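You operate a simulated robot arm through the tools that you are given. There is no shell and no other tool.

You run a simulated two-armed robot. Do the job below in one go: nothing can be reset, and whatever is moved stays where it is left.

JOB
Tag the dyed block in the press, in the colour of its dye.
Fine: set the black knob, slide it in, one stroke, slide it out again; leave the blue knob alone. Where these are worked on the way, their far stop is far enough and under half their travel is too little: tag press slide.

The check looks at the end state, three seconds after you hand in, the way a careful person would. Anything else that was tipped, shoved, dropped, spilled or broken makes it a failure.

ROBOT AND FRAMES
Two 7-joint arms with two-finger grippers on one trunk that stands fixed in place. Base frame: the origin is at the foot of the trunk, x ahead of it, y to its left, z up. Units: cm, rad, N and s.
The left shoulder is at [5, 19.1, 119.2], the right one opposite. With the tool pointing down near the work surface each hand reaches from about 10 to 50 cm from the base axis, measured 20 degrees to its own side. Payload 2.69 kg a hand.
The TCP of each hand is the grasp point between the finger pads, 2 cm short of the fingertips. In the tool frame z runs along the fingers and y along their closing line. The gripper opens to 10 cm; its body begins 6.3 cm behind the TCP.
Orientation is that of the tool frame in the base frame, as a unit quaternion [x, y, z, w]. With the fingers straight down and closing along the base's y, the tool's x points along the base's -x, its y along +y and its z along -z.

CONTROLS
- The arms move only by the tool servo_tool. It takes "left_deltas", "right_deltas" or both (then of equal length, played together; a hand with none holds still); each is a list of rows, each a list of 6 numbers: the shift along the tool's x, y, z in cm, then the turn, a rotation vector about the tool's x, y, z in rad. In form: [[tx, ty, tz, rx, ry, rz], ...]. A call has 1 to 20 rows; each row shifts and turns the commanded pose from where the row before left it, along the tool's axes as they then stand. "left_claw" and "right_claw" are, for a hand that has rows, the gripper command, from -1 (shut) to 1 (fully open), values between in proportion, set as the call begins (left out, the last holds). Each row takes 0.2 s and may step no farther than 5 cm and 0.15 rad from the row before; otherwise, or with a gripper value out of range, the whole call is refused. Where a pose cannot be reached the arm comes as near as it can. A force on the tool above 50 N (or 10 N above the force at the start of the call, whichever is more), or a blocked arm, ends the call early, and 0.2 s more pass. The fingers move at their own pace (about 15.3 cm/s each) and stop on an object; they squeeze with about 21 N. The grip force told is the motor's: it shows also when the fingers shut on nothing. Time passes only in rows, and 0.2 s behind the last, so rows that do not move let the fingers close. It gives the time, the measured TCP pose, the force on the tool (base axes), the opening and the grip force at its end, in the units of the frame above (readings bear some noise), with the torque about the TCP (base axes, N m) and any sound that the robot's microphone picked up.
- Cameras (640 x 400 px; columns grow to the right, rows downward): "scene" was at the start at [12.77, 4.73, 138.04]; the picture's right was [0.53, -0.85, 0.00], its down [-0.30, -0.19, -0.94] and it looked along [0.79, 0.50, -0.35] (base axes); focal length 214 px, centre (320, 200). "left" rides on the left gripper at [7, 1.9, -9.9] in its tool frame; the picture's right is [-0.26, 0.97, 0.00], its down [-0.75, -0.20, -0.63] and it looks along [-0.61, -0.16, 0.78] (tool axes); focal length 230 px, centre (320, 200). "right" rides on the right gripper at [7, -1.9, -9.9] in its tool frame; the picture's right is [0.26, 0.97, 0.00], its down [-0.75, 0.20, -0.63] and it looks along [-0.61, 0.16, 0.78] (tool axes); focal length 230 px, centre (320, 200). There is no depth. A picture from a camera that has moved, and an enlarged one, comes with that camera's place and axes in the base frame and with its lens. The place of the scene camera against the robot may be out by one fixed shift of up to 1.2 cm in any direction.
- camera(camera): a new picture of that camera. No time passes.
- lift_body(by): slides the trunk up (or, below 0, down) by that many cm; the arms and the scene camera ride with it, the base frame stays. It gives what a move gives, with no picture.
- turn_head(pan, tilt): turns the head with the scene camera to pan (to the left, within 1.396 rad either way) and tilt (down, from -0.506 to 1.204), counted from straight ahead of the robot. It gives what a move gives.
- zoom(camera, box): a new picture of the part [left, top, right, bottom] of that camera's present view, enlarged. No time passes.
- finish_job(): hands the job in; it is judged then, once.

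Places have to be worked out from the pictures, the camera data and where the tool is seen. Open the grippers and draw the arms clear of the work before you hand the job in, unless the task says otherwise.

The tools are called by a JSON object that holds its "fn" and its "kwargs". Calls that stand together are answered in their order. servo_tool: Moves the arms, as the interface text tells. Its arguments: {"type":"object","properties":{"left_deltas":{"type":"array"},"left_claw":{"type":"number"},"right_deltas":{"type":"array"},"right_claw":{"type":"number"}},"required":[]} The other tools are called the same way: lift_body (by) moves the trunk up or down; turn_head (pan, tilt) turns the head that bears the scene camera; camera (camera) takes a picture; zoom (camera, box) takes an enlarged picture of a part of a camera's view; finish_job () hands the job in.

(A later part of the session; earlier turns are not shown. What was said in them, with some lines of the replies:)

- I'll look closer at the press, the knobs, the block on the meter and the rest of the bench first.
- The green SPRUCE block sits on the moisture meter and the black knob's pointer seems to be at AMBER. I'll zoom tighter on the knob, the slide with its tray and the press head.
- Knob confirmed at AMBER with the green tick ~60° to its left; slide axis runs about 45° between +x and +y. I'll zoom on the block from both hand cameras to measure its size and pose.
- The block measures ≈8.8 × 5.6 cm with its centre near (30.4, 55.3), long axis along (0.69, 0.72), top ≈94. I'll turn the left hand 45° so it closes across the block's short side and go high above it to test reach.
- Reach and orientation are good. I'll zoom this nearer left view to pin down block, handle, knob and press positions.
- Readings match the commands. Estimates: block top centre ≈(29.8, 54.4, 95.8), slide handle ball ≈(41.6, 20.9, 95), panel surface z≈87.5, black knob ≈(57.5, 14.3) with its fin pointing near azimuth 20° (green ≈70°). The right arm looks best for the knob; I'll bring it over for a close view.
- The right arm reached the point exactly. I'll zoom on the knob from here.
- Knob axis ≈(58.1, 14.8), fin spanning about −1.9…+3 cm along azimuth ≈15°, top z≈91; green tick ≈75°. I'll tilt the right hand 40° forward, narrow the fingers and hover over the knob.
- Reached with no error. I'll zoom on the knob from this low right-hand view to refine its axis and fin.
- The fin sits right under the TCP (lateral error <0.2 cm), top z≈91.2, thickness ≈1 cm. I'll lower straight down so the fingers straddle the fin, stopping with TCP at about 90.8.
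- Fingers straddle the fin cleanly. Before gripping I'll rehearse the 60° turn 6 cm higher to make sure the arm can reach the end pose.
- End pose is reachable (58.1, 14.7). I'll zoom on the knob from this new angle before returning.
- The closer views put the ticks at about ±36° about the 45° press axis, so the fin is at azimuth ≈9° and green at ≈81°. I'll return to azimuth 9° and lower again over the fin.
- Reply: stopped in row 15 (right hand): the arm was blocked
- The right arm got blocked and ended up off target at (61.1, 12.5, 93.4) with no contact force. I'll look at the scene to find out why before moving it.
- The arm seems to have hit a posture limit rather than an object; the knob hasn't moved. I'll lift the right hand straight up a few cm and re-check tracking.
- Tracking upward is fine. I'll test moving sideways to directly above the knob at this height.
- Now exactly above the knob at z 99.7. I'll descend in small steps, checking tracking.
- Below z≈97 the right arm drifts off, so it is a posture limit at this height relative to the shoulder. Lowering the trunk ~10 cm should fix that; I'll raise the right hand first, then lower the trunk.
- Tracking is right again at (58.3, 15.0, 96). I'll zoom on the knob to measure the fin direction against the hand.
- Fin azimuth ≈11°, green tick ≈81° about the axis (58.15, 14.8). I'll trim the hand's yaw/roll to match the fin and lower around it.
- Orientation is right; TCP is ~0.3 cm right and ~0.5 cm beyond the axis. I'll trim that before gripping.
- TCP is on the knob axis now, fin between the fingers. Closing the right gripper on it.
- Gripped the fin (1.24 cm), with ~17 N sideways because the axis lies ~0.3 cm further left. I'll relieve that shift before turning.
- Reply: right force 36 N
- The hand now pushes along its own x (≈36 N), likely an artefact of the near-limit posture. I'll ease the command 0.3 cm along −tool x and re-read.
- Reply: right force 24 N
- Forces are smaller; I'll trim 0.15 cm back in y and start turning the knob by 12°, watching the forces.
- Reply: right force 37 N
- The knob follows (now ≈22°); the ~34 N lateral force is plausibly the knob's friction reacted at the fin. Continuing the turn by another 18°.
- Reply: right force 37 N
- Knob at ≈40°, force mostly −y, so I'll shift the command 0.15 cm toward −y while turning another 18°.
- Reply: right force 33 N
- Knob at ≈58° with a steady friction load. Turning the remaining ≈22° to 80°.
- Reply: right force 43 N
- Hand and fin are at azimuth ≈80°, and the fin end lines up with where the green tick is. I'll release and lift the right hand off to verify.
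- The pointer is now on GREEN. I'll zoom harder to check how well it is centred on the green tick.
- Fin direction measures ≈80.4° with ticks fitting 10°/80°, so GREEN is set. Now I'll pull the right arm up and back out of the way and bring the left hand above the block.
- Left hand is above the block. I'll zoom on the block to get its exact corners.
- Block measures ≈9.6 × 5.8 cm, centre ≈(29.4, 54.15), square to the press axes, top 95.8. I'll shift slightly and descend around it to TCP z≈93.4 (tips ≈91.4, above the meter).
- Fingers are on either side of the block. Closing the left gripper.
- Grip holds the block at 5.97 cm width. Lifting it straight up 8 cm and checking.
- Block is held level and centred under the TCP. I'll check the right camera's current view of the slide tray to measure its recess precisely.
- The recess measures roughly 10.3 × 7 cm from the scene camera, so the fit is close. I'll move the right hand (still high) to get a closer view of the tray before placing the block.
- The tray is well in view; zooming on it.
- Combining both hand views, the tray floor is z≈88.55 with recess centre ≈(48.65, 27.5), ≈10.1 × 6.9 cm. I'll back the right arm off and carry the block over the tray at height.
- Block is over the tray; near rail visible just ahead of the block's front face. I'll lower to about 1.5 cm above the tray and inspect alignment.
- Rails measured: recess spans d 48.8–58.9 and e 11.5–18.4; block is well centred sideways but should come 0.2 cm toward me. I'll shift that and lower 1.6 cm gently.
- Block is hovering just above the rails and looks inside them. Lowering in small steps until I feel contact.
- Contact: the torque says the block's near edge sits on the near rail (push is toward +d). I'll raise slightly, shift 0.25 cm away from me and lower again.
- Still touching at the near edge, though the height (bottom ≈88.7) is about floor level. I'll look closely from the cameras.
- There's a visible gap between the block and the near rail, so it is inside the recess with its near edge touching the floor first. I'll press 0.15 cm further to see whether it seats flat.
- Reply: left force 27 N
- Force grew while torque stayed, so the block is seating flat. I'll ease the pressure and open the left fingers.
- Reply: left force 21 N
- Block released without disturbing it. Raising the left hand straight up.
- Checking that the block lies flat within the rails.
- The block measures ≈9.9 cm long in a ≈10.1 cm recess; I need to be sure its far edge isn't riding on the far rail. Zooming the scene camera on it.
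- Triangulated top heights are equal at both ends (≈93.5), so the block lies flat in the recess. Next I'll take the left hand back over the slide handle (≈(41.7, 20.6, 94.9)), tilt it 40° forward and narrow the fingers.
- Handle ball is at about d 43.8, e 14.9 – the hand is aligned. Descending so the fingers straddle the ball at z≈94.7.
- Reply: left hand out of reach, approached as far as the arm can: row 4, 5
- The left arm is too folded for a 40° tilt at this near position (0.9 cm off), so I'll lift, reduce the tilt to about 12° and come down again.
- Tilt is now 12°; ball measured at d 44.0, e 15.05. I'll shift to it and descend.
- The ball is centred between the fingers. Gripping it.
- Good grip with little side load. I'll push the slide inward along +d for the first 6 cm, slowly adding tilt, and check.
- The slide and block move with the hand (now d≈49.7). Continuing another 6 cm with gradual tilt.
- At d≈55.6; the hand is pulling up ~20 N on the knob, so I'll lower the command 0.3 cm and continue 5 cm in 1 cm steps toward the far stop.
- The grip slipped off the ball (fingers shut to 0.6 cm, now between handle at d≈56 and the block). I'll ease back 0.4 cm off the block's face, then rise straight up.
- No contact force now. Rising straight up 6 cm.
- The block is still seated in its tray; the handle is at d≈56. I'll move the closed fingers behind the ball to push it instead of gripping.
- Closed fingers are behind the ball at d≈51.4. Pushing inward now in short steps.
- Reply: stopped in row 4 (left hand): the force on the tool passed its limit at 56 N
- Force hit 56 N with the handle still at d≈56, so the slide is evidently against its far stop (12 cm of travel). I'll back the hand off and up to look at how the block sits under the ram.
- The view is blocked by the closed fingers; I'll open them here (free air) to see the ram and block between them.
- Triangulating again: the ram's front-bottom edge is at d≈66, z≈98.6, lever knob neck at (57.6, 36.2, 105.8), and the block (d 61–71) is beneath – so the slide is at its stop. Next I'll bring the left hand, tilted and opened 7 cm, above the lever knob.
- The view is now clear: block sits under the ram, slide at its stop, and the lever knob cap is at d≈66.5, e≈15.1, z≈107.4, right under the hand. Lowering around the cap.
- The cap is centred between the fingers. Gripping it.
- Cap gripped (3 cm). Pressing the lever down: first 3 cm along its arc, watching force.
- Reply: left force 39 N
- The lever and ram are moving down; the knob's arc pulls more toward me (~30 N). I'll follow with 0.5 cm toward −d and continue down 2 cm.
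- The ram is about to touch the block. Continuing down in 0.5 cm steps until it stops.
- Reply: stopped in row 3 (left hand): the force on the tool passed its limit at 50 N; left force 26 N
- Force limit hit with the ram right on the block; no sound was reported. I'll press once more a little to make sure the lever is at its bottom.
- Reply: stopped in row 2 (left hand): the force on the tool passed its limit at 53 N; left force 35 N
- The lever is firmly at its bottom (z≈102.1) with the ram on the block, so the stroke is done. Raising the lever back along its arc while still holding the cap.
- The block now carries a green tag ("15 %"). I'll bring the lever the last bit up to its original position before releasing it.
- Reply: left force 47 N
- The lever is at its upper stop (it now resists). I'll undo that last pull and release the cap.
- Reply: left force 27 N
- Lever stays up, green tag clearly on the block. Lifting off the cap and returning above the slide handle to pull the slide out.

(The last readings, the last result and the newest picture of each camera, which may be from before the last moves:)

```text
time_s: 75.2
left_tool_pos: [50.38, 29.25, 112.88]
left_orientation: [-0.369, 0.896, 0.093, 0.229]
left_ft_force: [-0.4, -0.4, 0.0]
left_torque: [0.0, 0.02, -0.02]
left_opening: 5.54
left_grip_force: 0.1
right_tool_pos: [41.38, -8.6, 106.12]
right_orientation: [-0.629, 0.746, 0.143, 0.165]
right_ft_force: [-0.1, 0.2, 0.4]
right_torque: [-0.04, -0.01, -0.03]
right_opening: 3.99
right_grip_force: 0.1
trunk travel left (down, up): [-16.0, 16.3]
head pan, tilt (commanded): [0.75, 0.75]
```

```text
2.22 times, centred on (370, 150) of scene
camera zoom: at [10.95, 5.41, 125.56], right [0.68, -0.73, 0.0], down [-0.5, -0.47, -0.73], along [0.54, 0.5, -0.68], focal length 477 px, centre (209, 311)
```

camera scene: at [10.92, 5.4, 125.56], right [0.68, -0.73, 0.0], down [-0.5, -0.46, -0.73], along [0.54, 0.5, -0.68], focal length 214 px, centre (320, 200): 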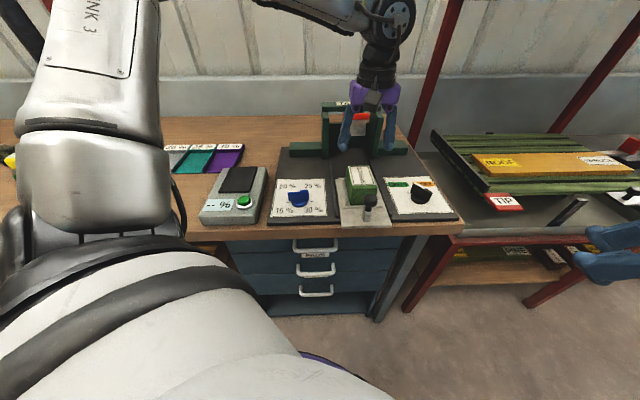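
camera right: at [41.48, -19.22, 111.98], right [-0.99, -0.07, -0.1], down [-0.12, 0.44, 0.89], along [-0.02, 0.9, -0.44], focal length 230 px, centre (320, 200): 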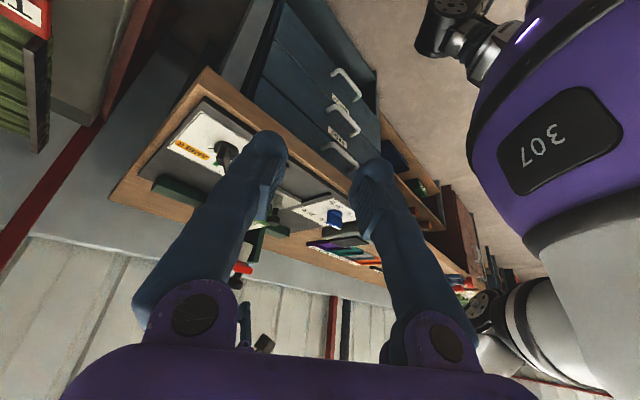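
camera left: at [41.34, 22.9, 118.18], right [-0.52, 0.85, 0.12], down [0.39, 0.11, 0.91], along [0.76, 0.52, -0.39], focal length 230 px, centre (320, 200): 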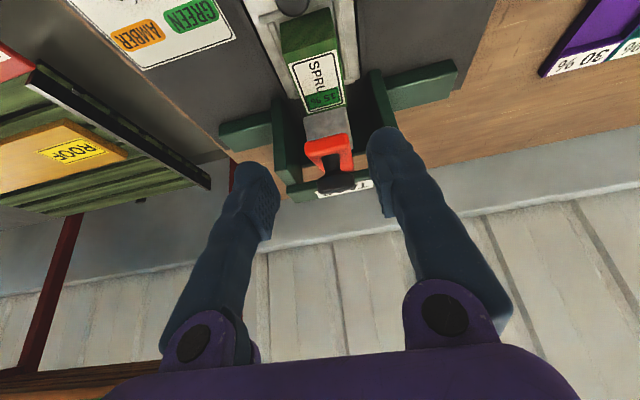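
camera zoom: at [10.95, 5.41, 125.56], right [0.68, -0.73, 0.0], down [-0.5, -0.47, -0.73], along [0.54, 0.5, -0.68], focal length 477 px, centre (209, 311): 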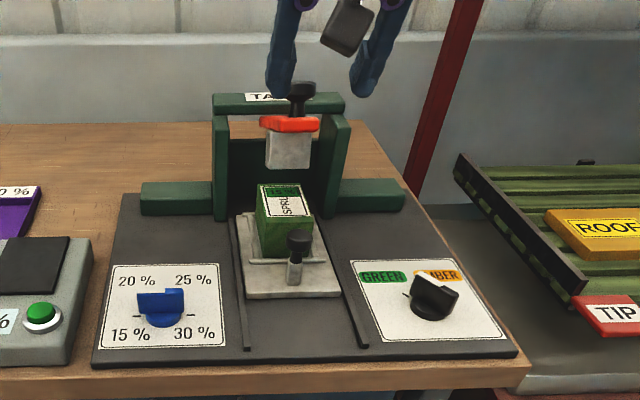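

Everything is as before on the bench, lever up. Descending toward the handle ball in two stages.

{"fn": "servo_tool", "kwargs": {"left_deltas": [[1.86, -0.05, 2.78, 0, 0, 0], [1.6, -0.05, 2.93, 0, 0, 0], [1.6, 0, 2.93, 0, 0, 0], [0, 0, 0, 0, 0, 0]], "left_claw": 0.1}}

{"fn": "camera", "kwargs": {"camera": "left"}}

```text
time_s: 76.2
left_tool_pos: [50.38, 28.96, 102.72]
left_orientation: [-0.369, 0.896, 0.093, 0.229]
left_ft_force: [0.5, 0.5, -0.4]
left_torque: [-0.03, 0.0, 0.0]
left_opening: 5.5
left_grip_force: 0.1
right_tool_pos: [41.38, -8.44, 106.12]
right_orientation: [-0.629, 0.746, 0.143, 0.164]
right_ft_force: [-0.3, 0.0, 0.7]
right_torque: [-0.01, 0.0, -0.01]
right_opening: 4.0
right_grip_force: 0.1
trunk travel left (down, up): [-16.0, 16.3]
head pan, tilt (commanded): [0.75, 0.75]
```

```text
taken
camera left: at [41.42, 22.61, 108.03], right [-0.52, 0.85, 0.12], down [0.39, 0.11, 0.91], along [0.76, 0.52, -0.39], focal length 230 px, centre (320, 200)
```

left: 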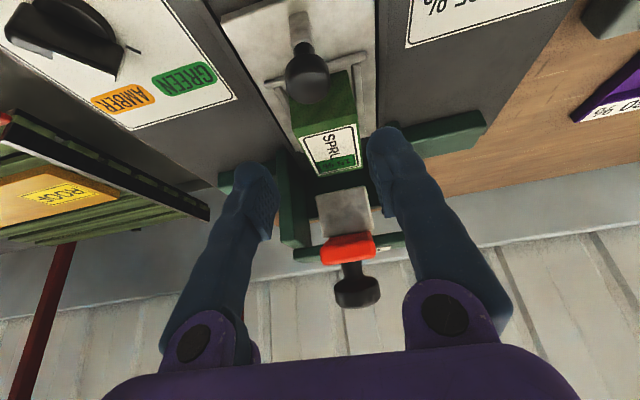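

Ball measured at d≈55.9, e≈15.0 – aligned. Descending the last 8 cm to straddle it.

{"fn": "servo_tool", "kwargs": {"left_deltas": [[1.0, 0.04, 1.76, 0, 0, 0], [1.0, 0.04, 1.76, 0, 0, 0], [1.0, 0.04, 1.76, 0, 0, 0], [1.0, 0.03, 1.76, 0, 0, 0], [0, 0, 0, 0, 0, 0]], "left_claw": 0.1}}

{"fn": "camera", "kwargs": {"camera": "left"}}

```text
time_s: 77.4
left_tool_pos: [50.09, 28.94, 94.71]
left_orientation: [-0.37, 0.895, 0.093, 0.229]
left_ft_force: [0.0, -0.5, -0.6]
left_torque: [0.03, 0.0, 0.02]
left_opening: 5.49
left_grip_force: 0.0
right_tool_pos: [41.5, -8.44, 106.16]
right_orientation: [-0.629, 0.746, 0.143, 0.165]
right_ft_force: [-0.2, 0.3, -0.4]
right_torque: [0.01, -0.01, 0.01]
right_opening: 3.97
right_grip_force: 0.0
trunk travel left (down, up): [-16.0, 16.3]
head pan, tilt (commanded): [0.75, 0.75]
```

```text
taken
camera left: at [41.13, 22.41, 100.02], right [-0.52, 0.85, 0.12], down [0.39, 0.11, 0.91], along [0.76, 0.52, -0.39], focal length 230 px, centre (320, 200)
```

left: 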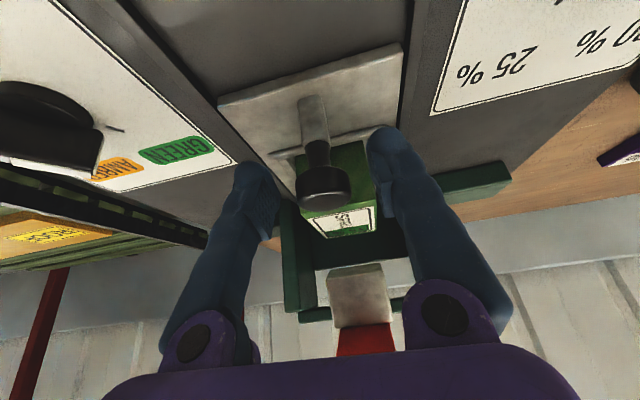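

Ball is between the fingers (TCP d≈55.9). Closing on it.

{"fn": "servo_tool", "kwargs": {"left_deltas": [[0, 0, 0, 0, 0, 0], [0, 0, 0, 0, 0, 0]], "left_claw": -1}}

```text
time_s: 78.0
left_tool_pos: [50.03, 28.83, 94.69]
left_orientation: [-0.37, 0.896, 0.093, 0.228]
left_ft_force: [-2.9, 3.6, -5.5]
left_torque: [0.15, -0.08, 0.07]
left_opening: 2.38
left_grip_force: 45.1
right_tool_pos: [41.43, -8.38, 106.13]
right_orientation: [-0.629, 0.746, 0.143, 0.165]
right_ft_force: [-0.1, 0.0, 0.5]
right_torque: [0.0, 0.01, 0.0]
right_opening: 4.01
right_grip_force: 0.2
trunk travel left (down, up): [-16.0, 16.3]
head pan, tilt (commanded): [0.75, 0.75]
```

Gripped (2.4 cm). Pulling the slide out 6 cm, easing the tilt back as I go.

{"fn": "servo_tool", "kwargs": {"left_deltas": [[0.878, 0, -0.479, 0, 0, 0], [1.317, 0, -0.718, 0, 0.05, 0], [1.352, 0, -0.65, 0, 0.05, 0], [1.382, 0, -0.584, 0, 0.05, 0], [0, 0, 0, 0, 0, 0]], "left_claw": -1}}

{"fn": "camera", "kwargs": {"camera": "left"}}

{"fn": "zoom", "kwargs": {"camera": "scene", "box": [280, 60, 460, 240]}}

```text
time_s: 79.2
left_tool_pos: [46.32, 24.91, 94.66]
left_orientation: [-0.375, 0.911, 0.064, 0.16]
left_ft_force: [1.0, 0.5, -17.0]
left_torque: [0.44, -0.5, -0.13]
left_opening: 2.35
left_grip_force: 44.7
right_tool_pos: [41.55, -8.43, 106.03]
right_orientation: [-0.629, 0.747, 0.142, 0.163]
right_ft_force: [0.1, -0.2, -0.9]
right_torque: [0.0, 0.02, -0.02]
right_opening: 4.01
right_grip_force: 0.1
trunk travel left (down, up): [-16.0, 16.3]
head pan, tilt (commanded): [0.75, 0.75]
```

```text
taken
camera left: at [37.86, 19.29, 101.54], right [-0.51, 0.86, 0.09], down [0.49, 0.2, 0.85], along [0.71, 0.47, -0.52], focal length 230 px, centre (320, 200)
```

left: 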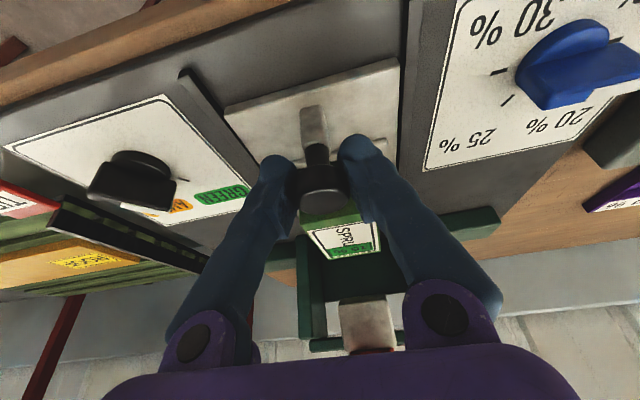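

```text
2.22 times, centred on (370, 150) of scene
camera zoom: at [11.08, 5.48, 125.53], right [0.68, -0.73, 0.0], down [-0.5, -0.47, -0.73], along [0.53, 0.5, -0.68], focal length 477 px, centre (209, 311)
```

zoom: 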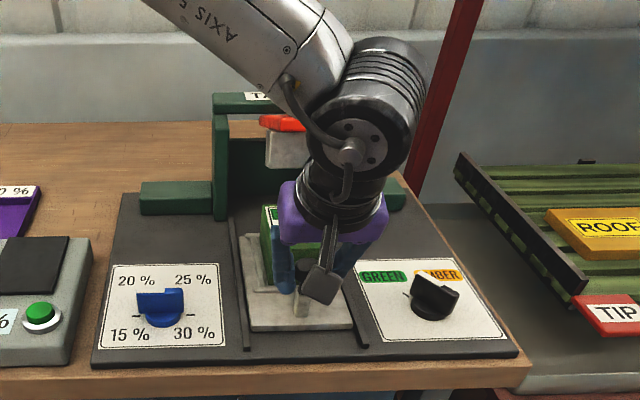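

Slide is following (d≈50.4). Continuing the remaining ~6.4 cm to the original out position.

{"fn": "servo_tool", "kwargs": {"left_deltas": [[1.48, 0, -0.32, 0, 0.05, 0], [1.435, 0, -0.436, 0, 0.05, 0], [1.455, 0, -0.365, 0, 0.04, 0], [1.468, 0, -0.307, 0, 0, 0], [0.39, 0, -0.08, 0, 0, 0], [0, 0, 0, 0, 0, 0]], "left_claw": -1}}

{"fn": "camera", "kwargs": {"camera": "left"}}

{"fn": "zoom", "kwargs": {"camera": "scene", "box": [280, 60, 460, 240]}}

```text
time_s: 80.6
left_tool_pos: [41.69, 20.58, 94.55]
left_orientation: [-0.38, 0.919, 0.038, 0.099]
left_ft_force: [9.3, 11.1, 10.6]
left_torque: [-0.44, 0.43, 0.11]
left_opening: 2.33
left_grip_force: 44.9
right_tool_pos: [41.4, -8.44, 106.13]
right_orientation: [-0.629, 0.746, 0.142, 0.163]
right_ft_force: [-0.3, -0.6, 0.2]
right_torque: [0.01, -0.02, -0.05]
right_opening: 3.99
right_grip_force: 0.0
trunk travel left (down, up): [-16.0, 16.3]
head pan, tilt (commanded): [0.75, 0.75]
```

```text
taken
camera left: at [34.16, 15.57, 102.77], right [-0.5, 0.86, 0.05], down [0.56, 0.29, 0.78], along [0.65, 0.42, -0.63], focal length 230 px, centre (320, 200)
```

left: 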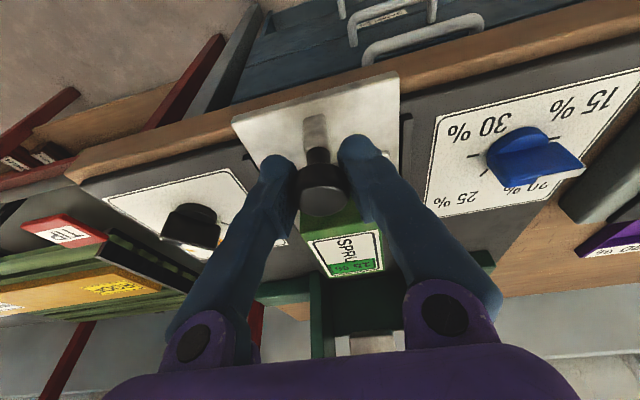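

```text
2.22 times, centred on (370, 150) of scene
camera zoom: at [11.0, 5.51, 125.57], right [0.68, -0.73, 0.0], down [-0.5, -0.47, -0.73], along [0.53, 0.5, -0.68], focal length 477 px, centre (209, 311)
```

zoom: 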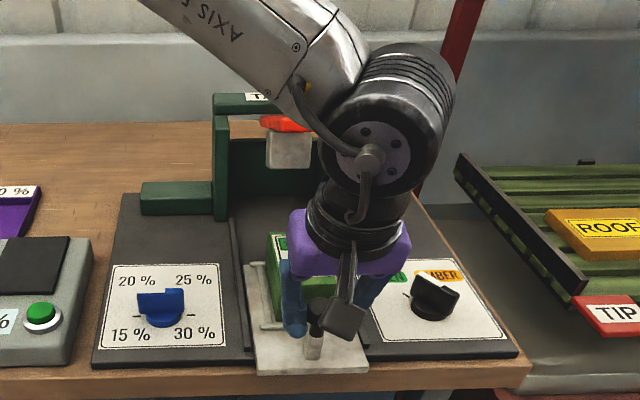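

Slide is fully back out (d≈44.0, near stop felt). I'll ease off and release the ball.

{"fn": "servo_tool", "kwargs": {"left_deltas": [[-0.15, 0, 0.0, 0, 0, 0], [0, 0, 0, 0, 0, 0]], "left_claw": -1}}

{"fn": "servo_tool", "kwargs": {"left_deltas": [[0, 0, 0, 0, 0, 0], [0, 0, 0, 0, 0, 0]], "left_claw": 0.1}}

{"fn": "camera", "kwargs": {"camera": "left"}}

```text
time_s: 81.2
left_tool_pos: [41.85, 20.6, 94.6]
left_orientation: [-0.378, 0.92, 0.039, 0.1]
left_ft_force: [7.9, 5.0, 10.8]
left_torque: [0.31, -0.41, 0.0]
left_opening: 2.32
left_grip_force: 45.2
right_tool_pos: [41.48, -8.44, 106.09]
right_orientation: [-0.629, 0.746, 0.143, 0.165]
right_ft_force: [-0.4, 0.3, 0.0]
right_torque: [-0.03, 0.01, 0.02]
right_opening: 4.0
right_grip_force: 0.1
trunk travel left (down, up): [-16.0, 16.3]
head pan, tilt (commanded): [0.75, 0.75]
```

```text
time_s: 81.8
left_tool_pos: [41.75, 20.56, 94.51]
left_orientation: [-0.379, 0.919, 0.039, 0.098]
left_ft_force: [0.0, -0.7, 0.3]
left_torque: [0.01, -0.02, 0.03]
left_opening: 5.48
left_grip_force: 0.0
right_tool_pos: [41.41, -8.5, 106.05]
right_orientation: [-0.63, 0.746, 0.143, 0.164]
right_ft_force: [-1.1, 0.0, -0.1]
right_torque: [-0.02, -0.04, 0.01]
right_opening: 4.0
right_grip_force: 0.1
trunk travel left (down, up): [-16.0, 16.3]
head pan, tilt (commanded): [0.75, 0.75]
```

```text
taken
camera left: at [34.09, 15.58, 102.72], right [-0.5, 0.86, 0.05], down [0.57, 0.28, 0.77], along [0.65, 0.42, -0.63], focal length 230 px, centre (320, 200)
```

left: 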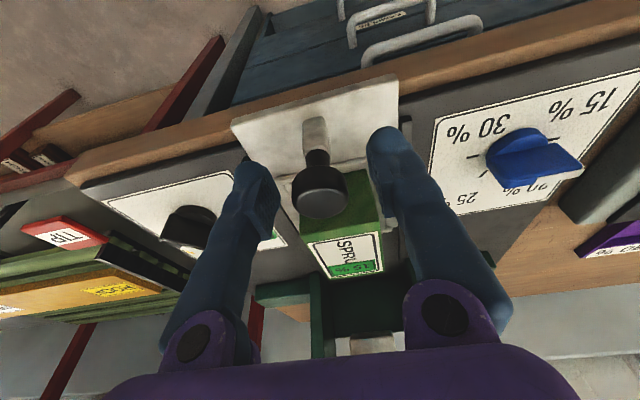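

Released cleanly. Raising the left hand and moving it back to the side, clear of the work.

{"fn": "servo_tool", "kwargs": {"left_deltas": [[-0.5, 0, -2.45, 0, 0, 0], [-0.6, 0, -2.94, 0, 0, 0], [-0.8, 0, -3.92, 0, 0, 0], [-0.8, 0, -3.92, 0, 0, 0], [-0.8, 0, -3.92, 0, 0, 0], [1.16, 3.84, -0.24, 0, 0, 0], [1.16, 3.84, -0.24, 0, 0, 0], [1.16, 3.84, -0.24, 0, 0, 0], [1.16, 3.84, -0.24, 0, 0, 0], [1.16, 3.84, -0.24, 0, 0, 0], [0, 0, 0, 0, 0, 0]], "left_claw": 1}}

{"fn": "camera", "kwargs": {"camera": "scene"}}

{"fn": "zoom", "kwargs": {"camera": "scene", "box": [280, 80, 460, 240]}}

{"fn": "camera", "kwargs": {"camera": "left"}}

```text
time_s: 84.2
left_tool_pos: [23.74, 30.08, 111.95]
left_orientation: [-0.378, 0.92, 0.04, 0.098]
left_ft_force: [-0.5, 0.4, 0.8]
left_torque: [0.01, -0.01, -0.03]
left_opening: 9.99
left_grip_force: 0.0
right_tool_pos: [41.52, -8.6, 106.06]
right_orientation: [-0.629, 0.746, 0.143, 0.164]
right_ft_force: [0.3, -0.3, 0.7]
right_torque: [0.03, 0.02, -0.02]
right_opening: 4.01
right_grip_force: 0.1
trunk travel left (down, up): [-16.0, 16.3]
head pan, tilt (commanded): [0.75, 0.75]
```

```text
taken
camera scene: at [10.98, 5.39, 125.55], right [0.68, -0.73, 0.0], down [-0.5, -0.46, -0.73], along [0.53, 0.5, -0.68], focal length 214 px, centre (320, 200)
```

scene: 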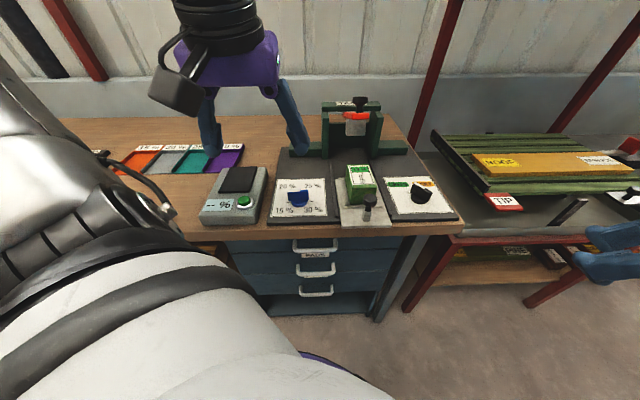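

```text
2.50 times, centred on (370, 160) of scene
camera zoom: at [10.98, 5.39, 125.55], right [0.68, -0.73, 0.0], down [-0.5, -0.46, -0.73], along [0.53, 0.5, -0.68], focal length 536 px, centre (195, 300)
```

zoom: 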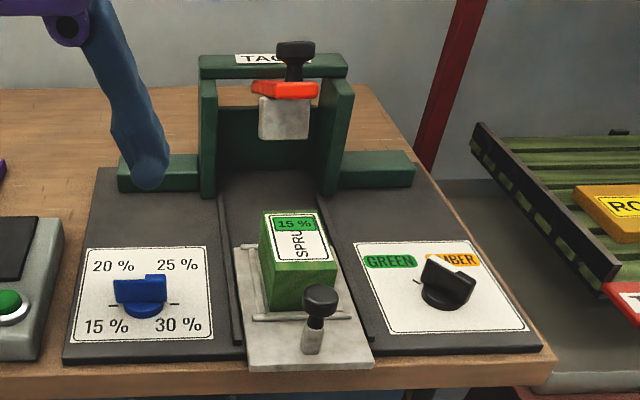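

```text
taken
camera left: at [16.18, 25.14, 120.18], right [-0.5, 0.86, 0.05], down [0.57, 0.28, 0.77], along [0.65, 0.42, -0.63], focal length 230 px, centre (320, 200)
```

left: 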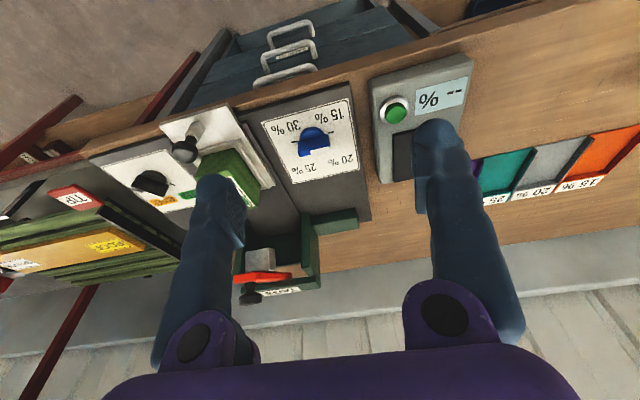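

The block carries a green tag, the slide is out, lever up, blue knob untouched. I'll open the right gripper, and raise the trunk back so both arms are well clear.

{"fn": "servo_tool", "kwargs": {"right_deltas": [[1.0, 0, -1.5, 0, 0, 0], [1.0, 0, -1.5, 0, 0, 0], [0, 0, 0, 0, 0, 0]], "right_claw": 1, "left_deltas": [[0, 0, -1, 0, 0, 0], [0, 0, -1, 0, 0, 0], [0, 0, 0, 0, 0, 0]], "left_claw": 1}}

{"fn": "lift_body", "kwargs": {"by": 9}}

{"fn": "camera", "kwargs": {"camera": "scene"}}

{"fn": "zoom", "kwargs": {"camera": "scene", "box": [260, 110, 460, 260]}}

{"fn": "zoom", "kwargs": {"camera": "scene", "box": [400, 100, 640, 270]}}

```text
time_s: 85.0
left_tool_pos: [23.6, 29.66, 113.85]
left_orientation: [-0.38, 0.919, 0.038, 0.098]
left_ft_force: [0.1, 0.0, -1.1]
left_torque: [0.0, 0.03, -0.03]
left_opening: 9.99
left_grip_force: 0.0
right_tool_pos: [40.91, -11.57, 108.0]
right_orientation: [-0.629, 0.746, 0.143, 0.165]
right_ft_force: [0.5, 0.6, 0.2]
right_torque: [0.05, -0.02, -0.02]
right_opening: 9.97
right_grip_force: 0.1
trunk travel left (down, up): [-16.0, 16.3]
head pan, tilt (commanded): [0.75, 0.75]
```

```text
time_s: 86.2
left_tool_pos: [23.51, 29.65, 122.91]
left_orientation: [-0.378, 0.92, 0.038, 0.098]
left_ft_force: [0.4, -0.4, -0.4]
left_torque: [0.0, 0.0, -0.01]
left_opening: 10.0
left_grip_force: 0.1
right_tool_pos: [40.99, -11.6, 116.86]
right_orientation: [-0.63, 0.746, 0.144, 0.164]
right_ft_force: [-0.2, 0.7, 0.9]
right_torque: [0.0, 0.0, 0.01]
right_opening: 10.01
right_grip_force: 0.0
trunk travel left (down, up): [-25.0, 7.3]
head pan, tilt (commanded): [0.75, 0.75]
```

```text
taken
camera scene: at [10.98, 5.43, 134.55], right [0.68, -0.73, 0.0], down [-0.5, -0.47, -0.73], along [0.53, 0.5, -0.68], focal length 214 px, centre (320, 200)
```

scene: 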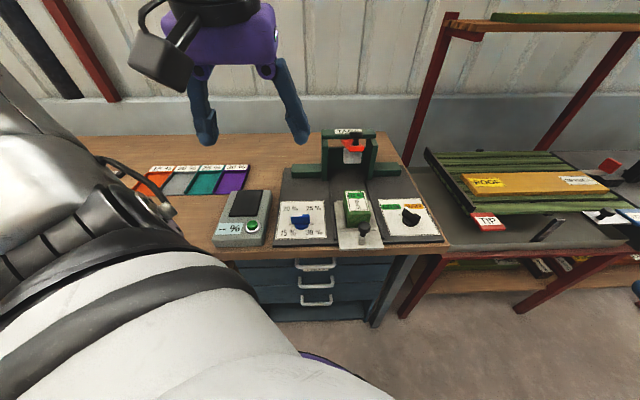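

```text
2.67 times, centred on (360, 185) of scene
camera zoom: at [10.98, 5.43, 134.55], right [0.68, -0.73, 0.0], down [-0.5, -0.47, -0.73], along [0.53, 0.5, -0.68], focal length 572 px, centre (213, 240)
```

zoom: 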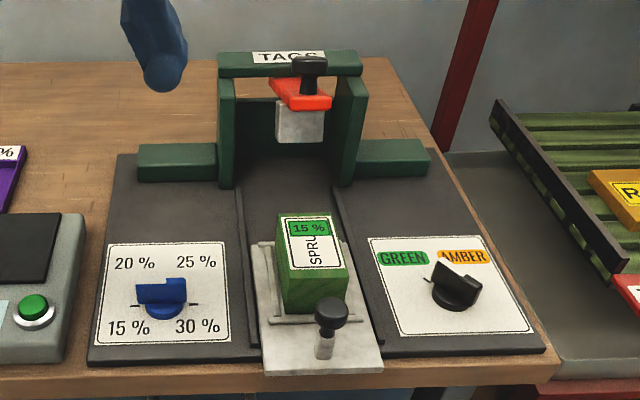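

```text
2.35 times, centred on (520, 185) of scene
camera zoom: at [10.98, 5.43, 134.55], right [0.68, -0.73, 0.0], down [-0.5, -0.47, -0.73], along [0.53, 0.5, -0.68], focal length 505 px, centre (-151, 235)
```

zoom: 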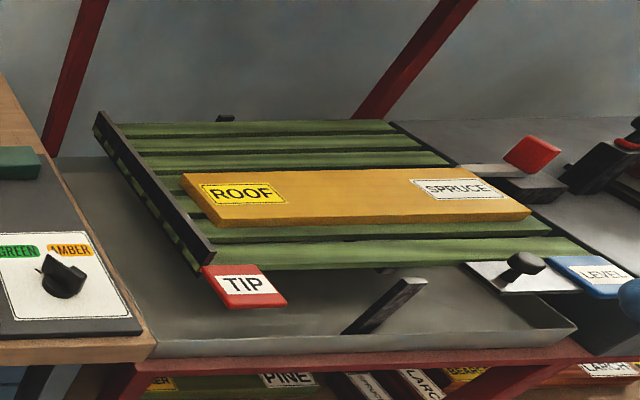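

Final state: the block on the pulled-out slide carries the green tag, the black knob is on GREEN, the blue knob and everything else are as they were, and both hands are open and clear. Handing in.

{"fn": "finish_job", "kwargs": {}}

```text
The job is handed in.
```

The green SPRUCE block now has a green tag, and I've handed the job in; I don't have the check's result.

- **Black knob:** I turned it from AMBER to GREEN with the right hand, and its pointer is on the green mark.
- **Slide in:** I moved the block from the moisture meter to the slide tray and pushed the slide in until it stopped, about 12 cm. The hand first slipped off the handle when the slide hit that stop. A second push met more than 50 N with no movement, so I took it as the far stop.
- **Stroke:** I pressed the lever down until the ram rested on the block and it would go no further. I then raised it back to its top stop.
- **Slide out:** I pulled the slide back to where it started, with the block still in the tray.
- **Tag:** It reads 15 %, which comes from the blue knob's setting. I left the blue knob alone.

In the last pictures nothing else on the benches I could see had been moved. Both grippers are open, the arms are clear of the work, and the trunk is back at its starting height.
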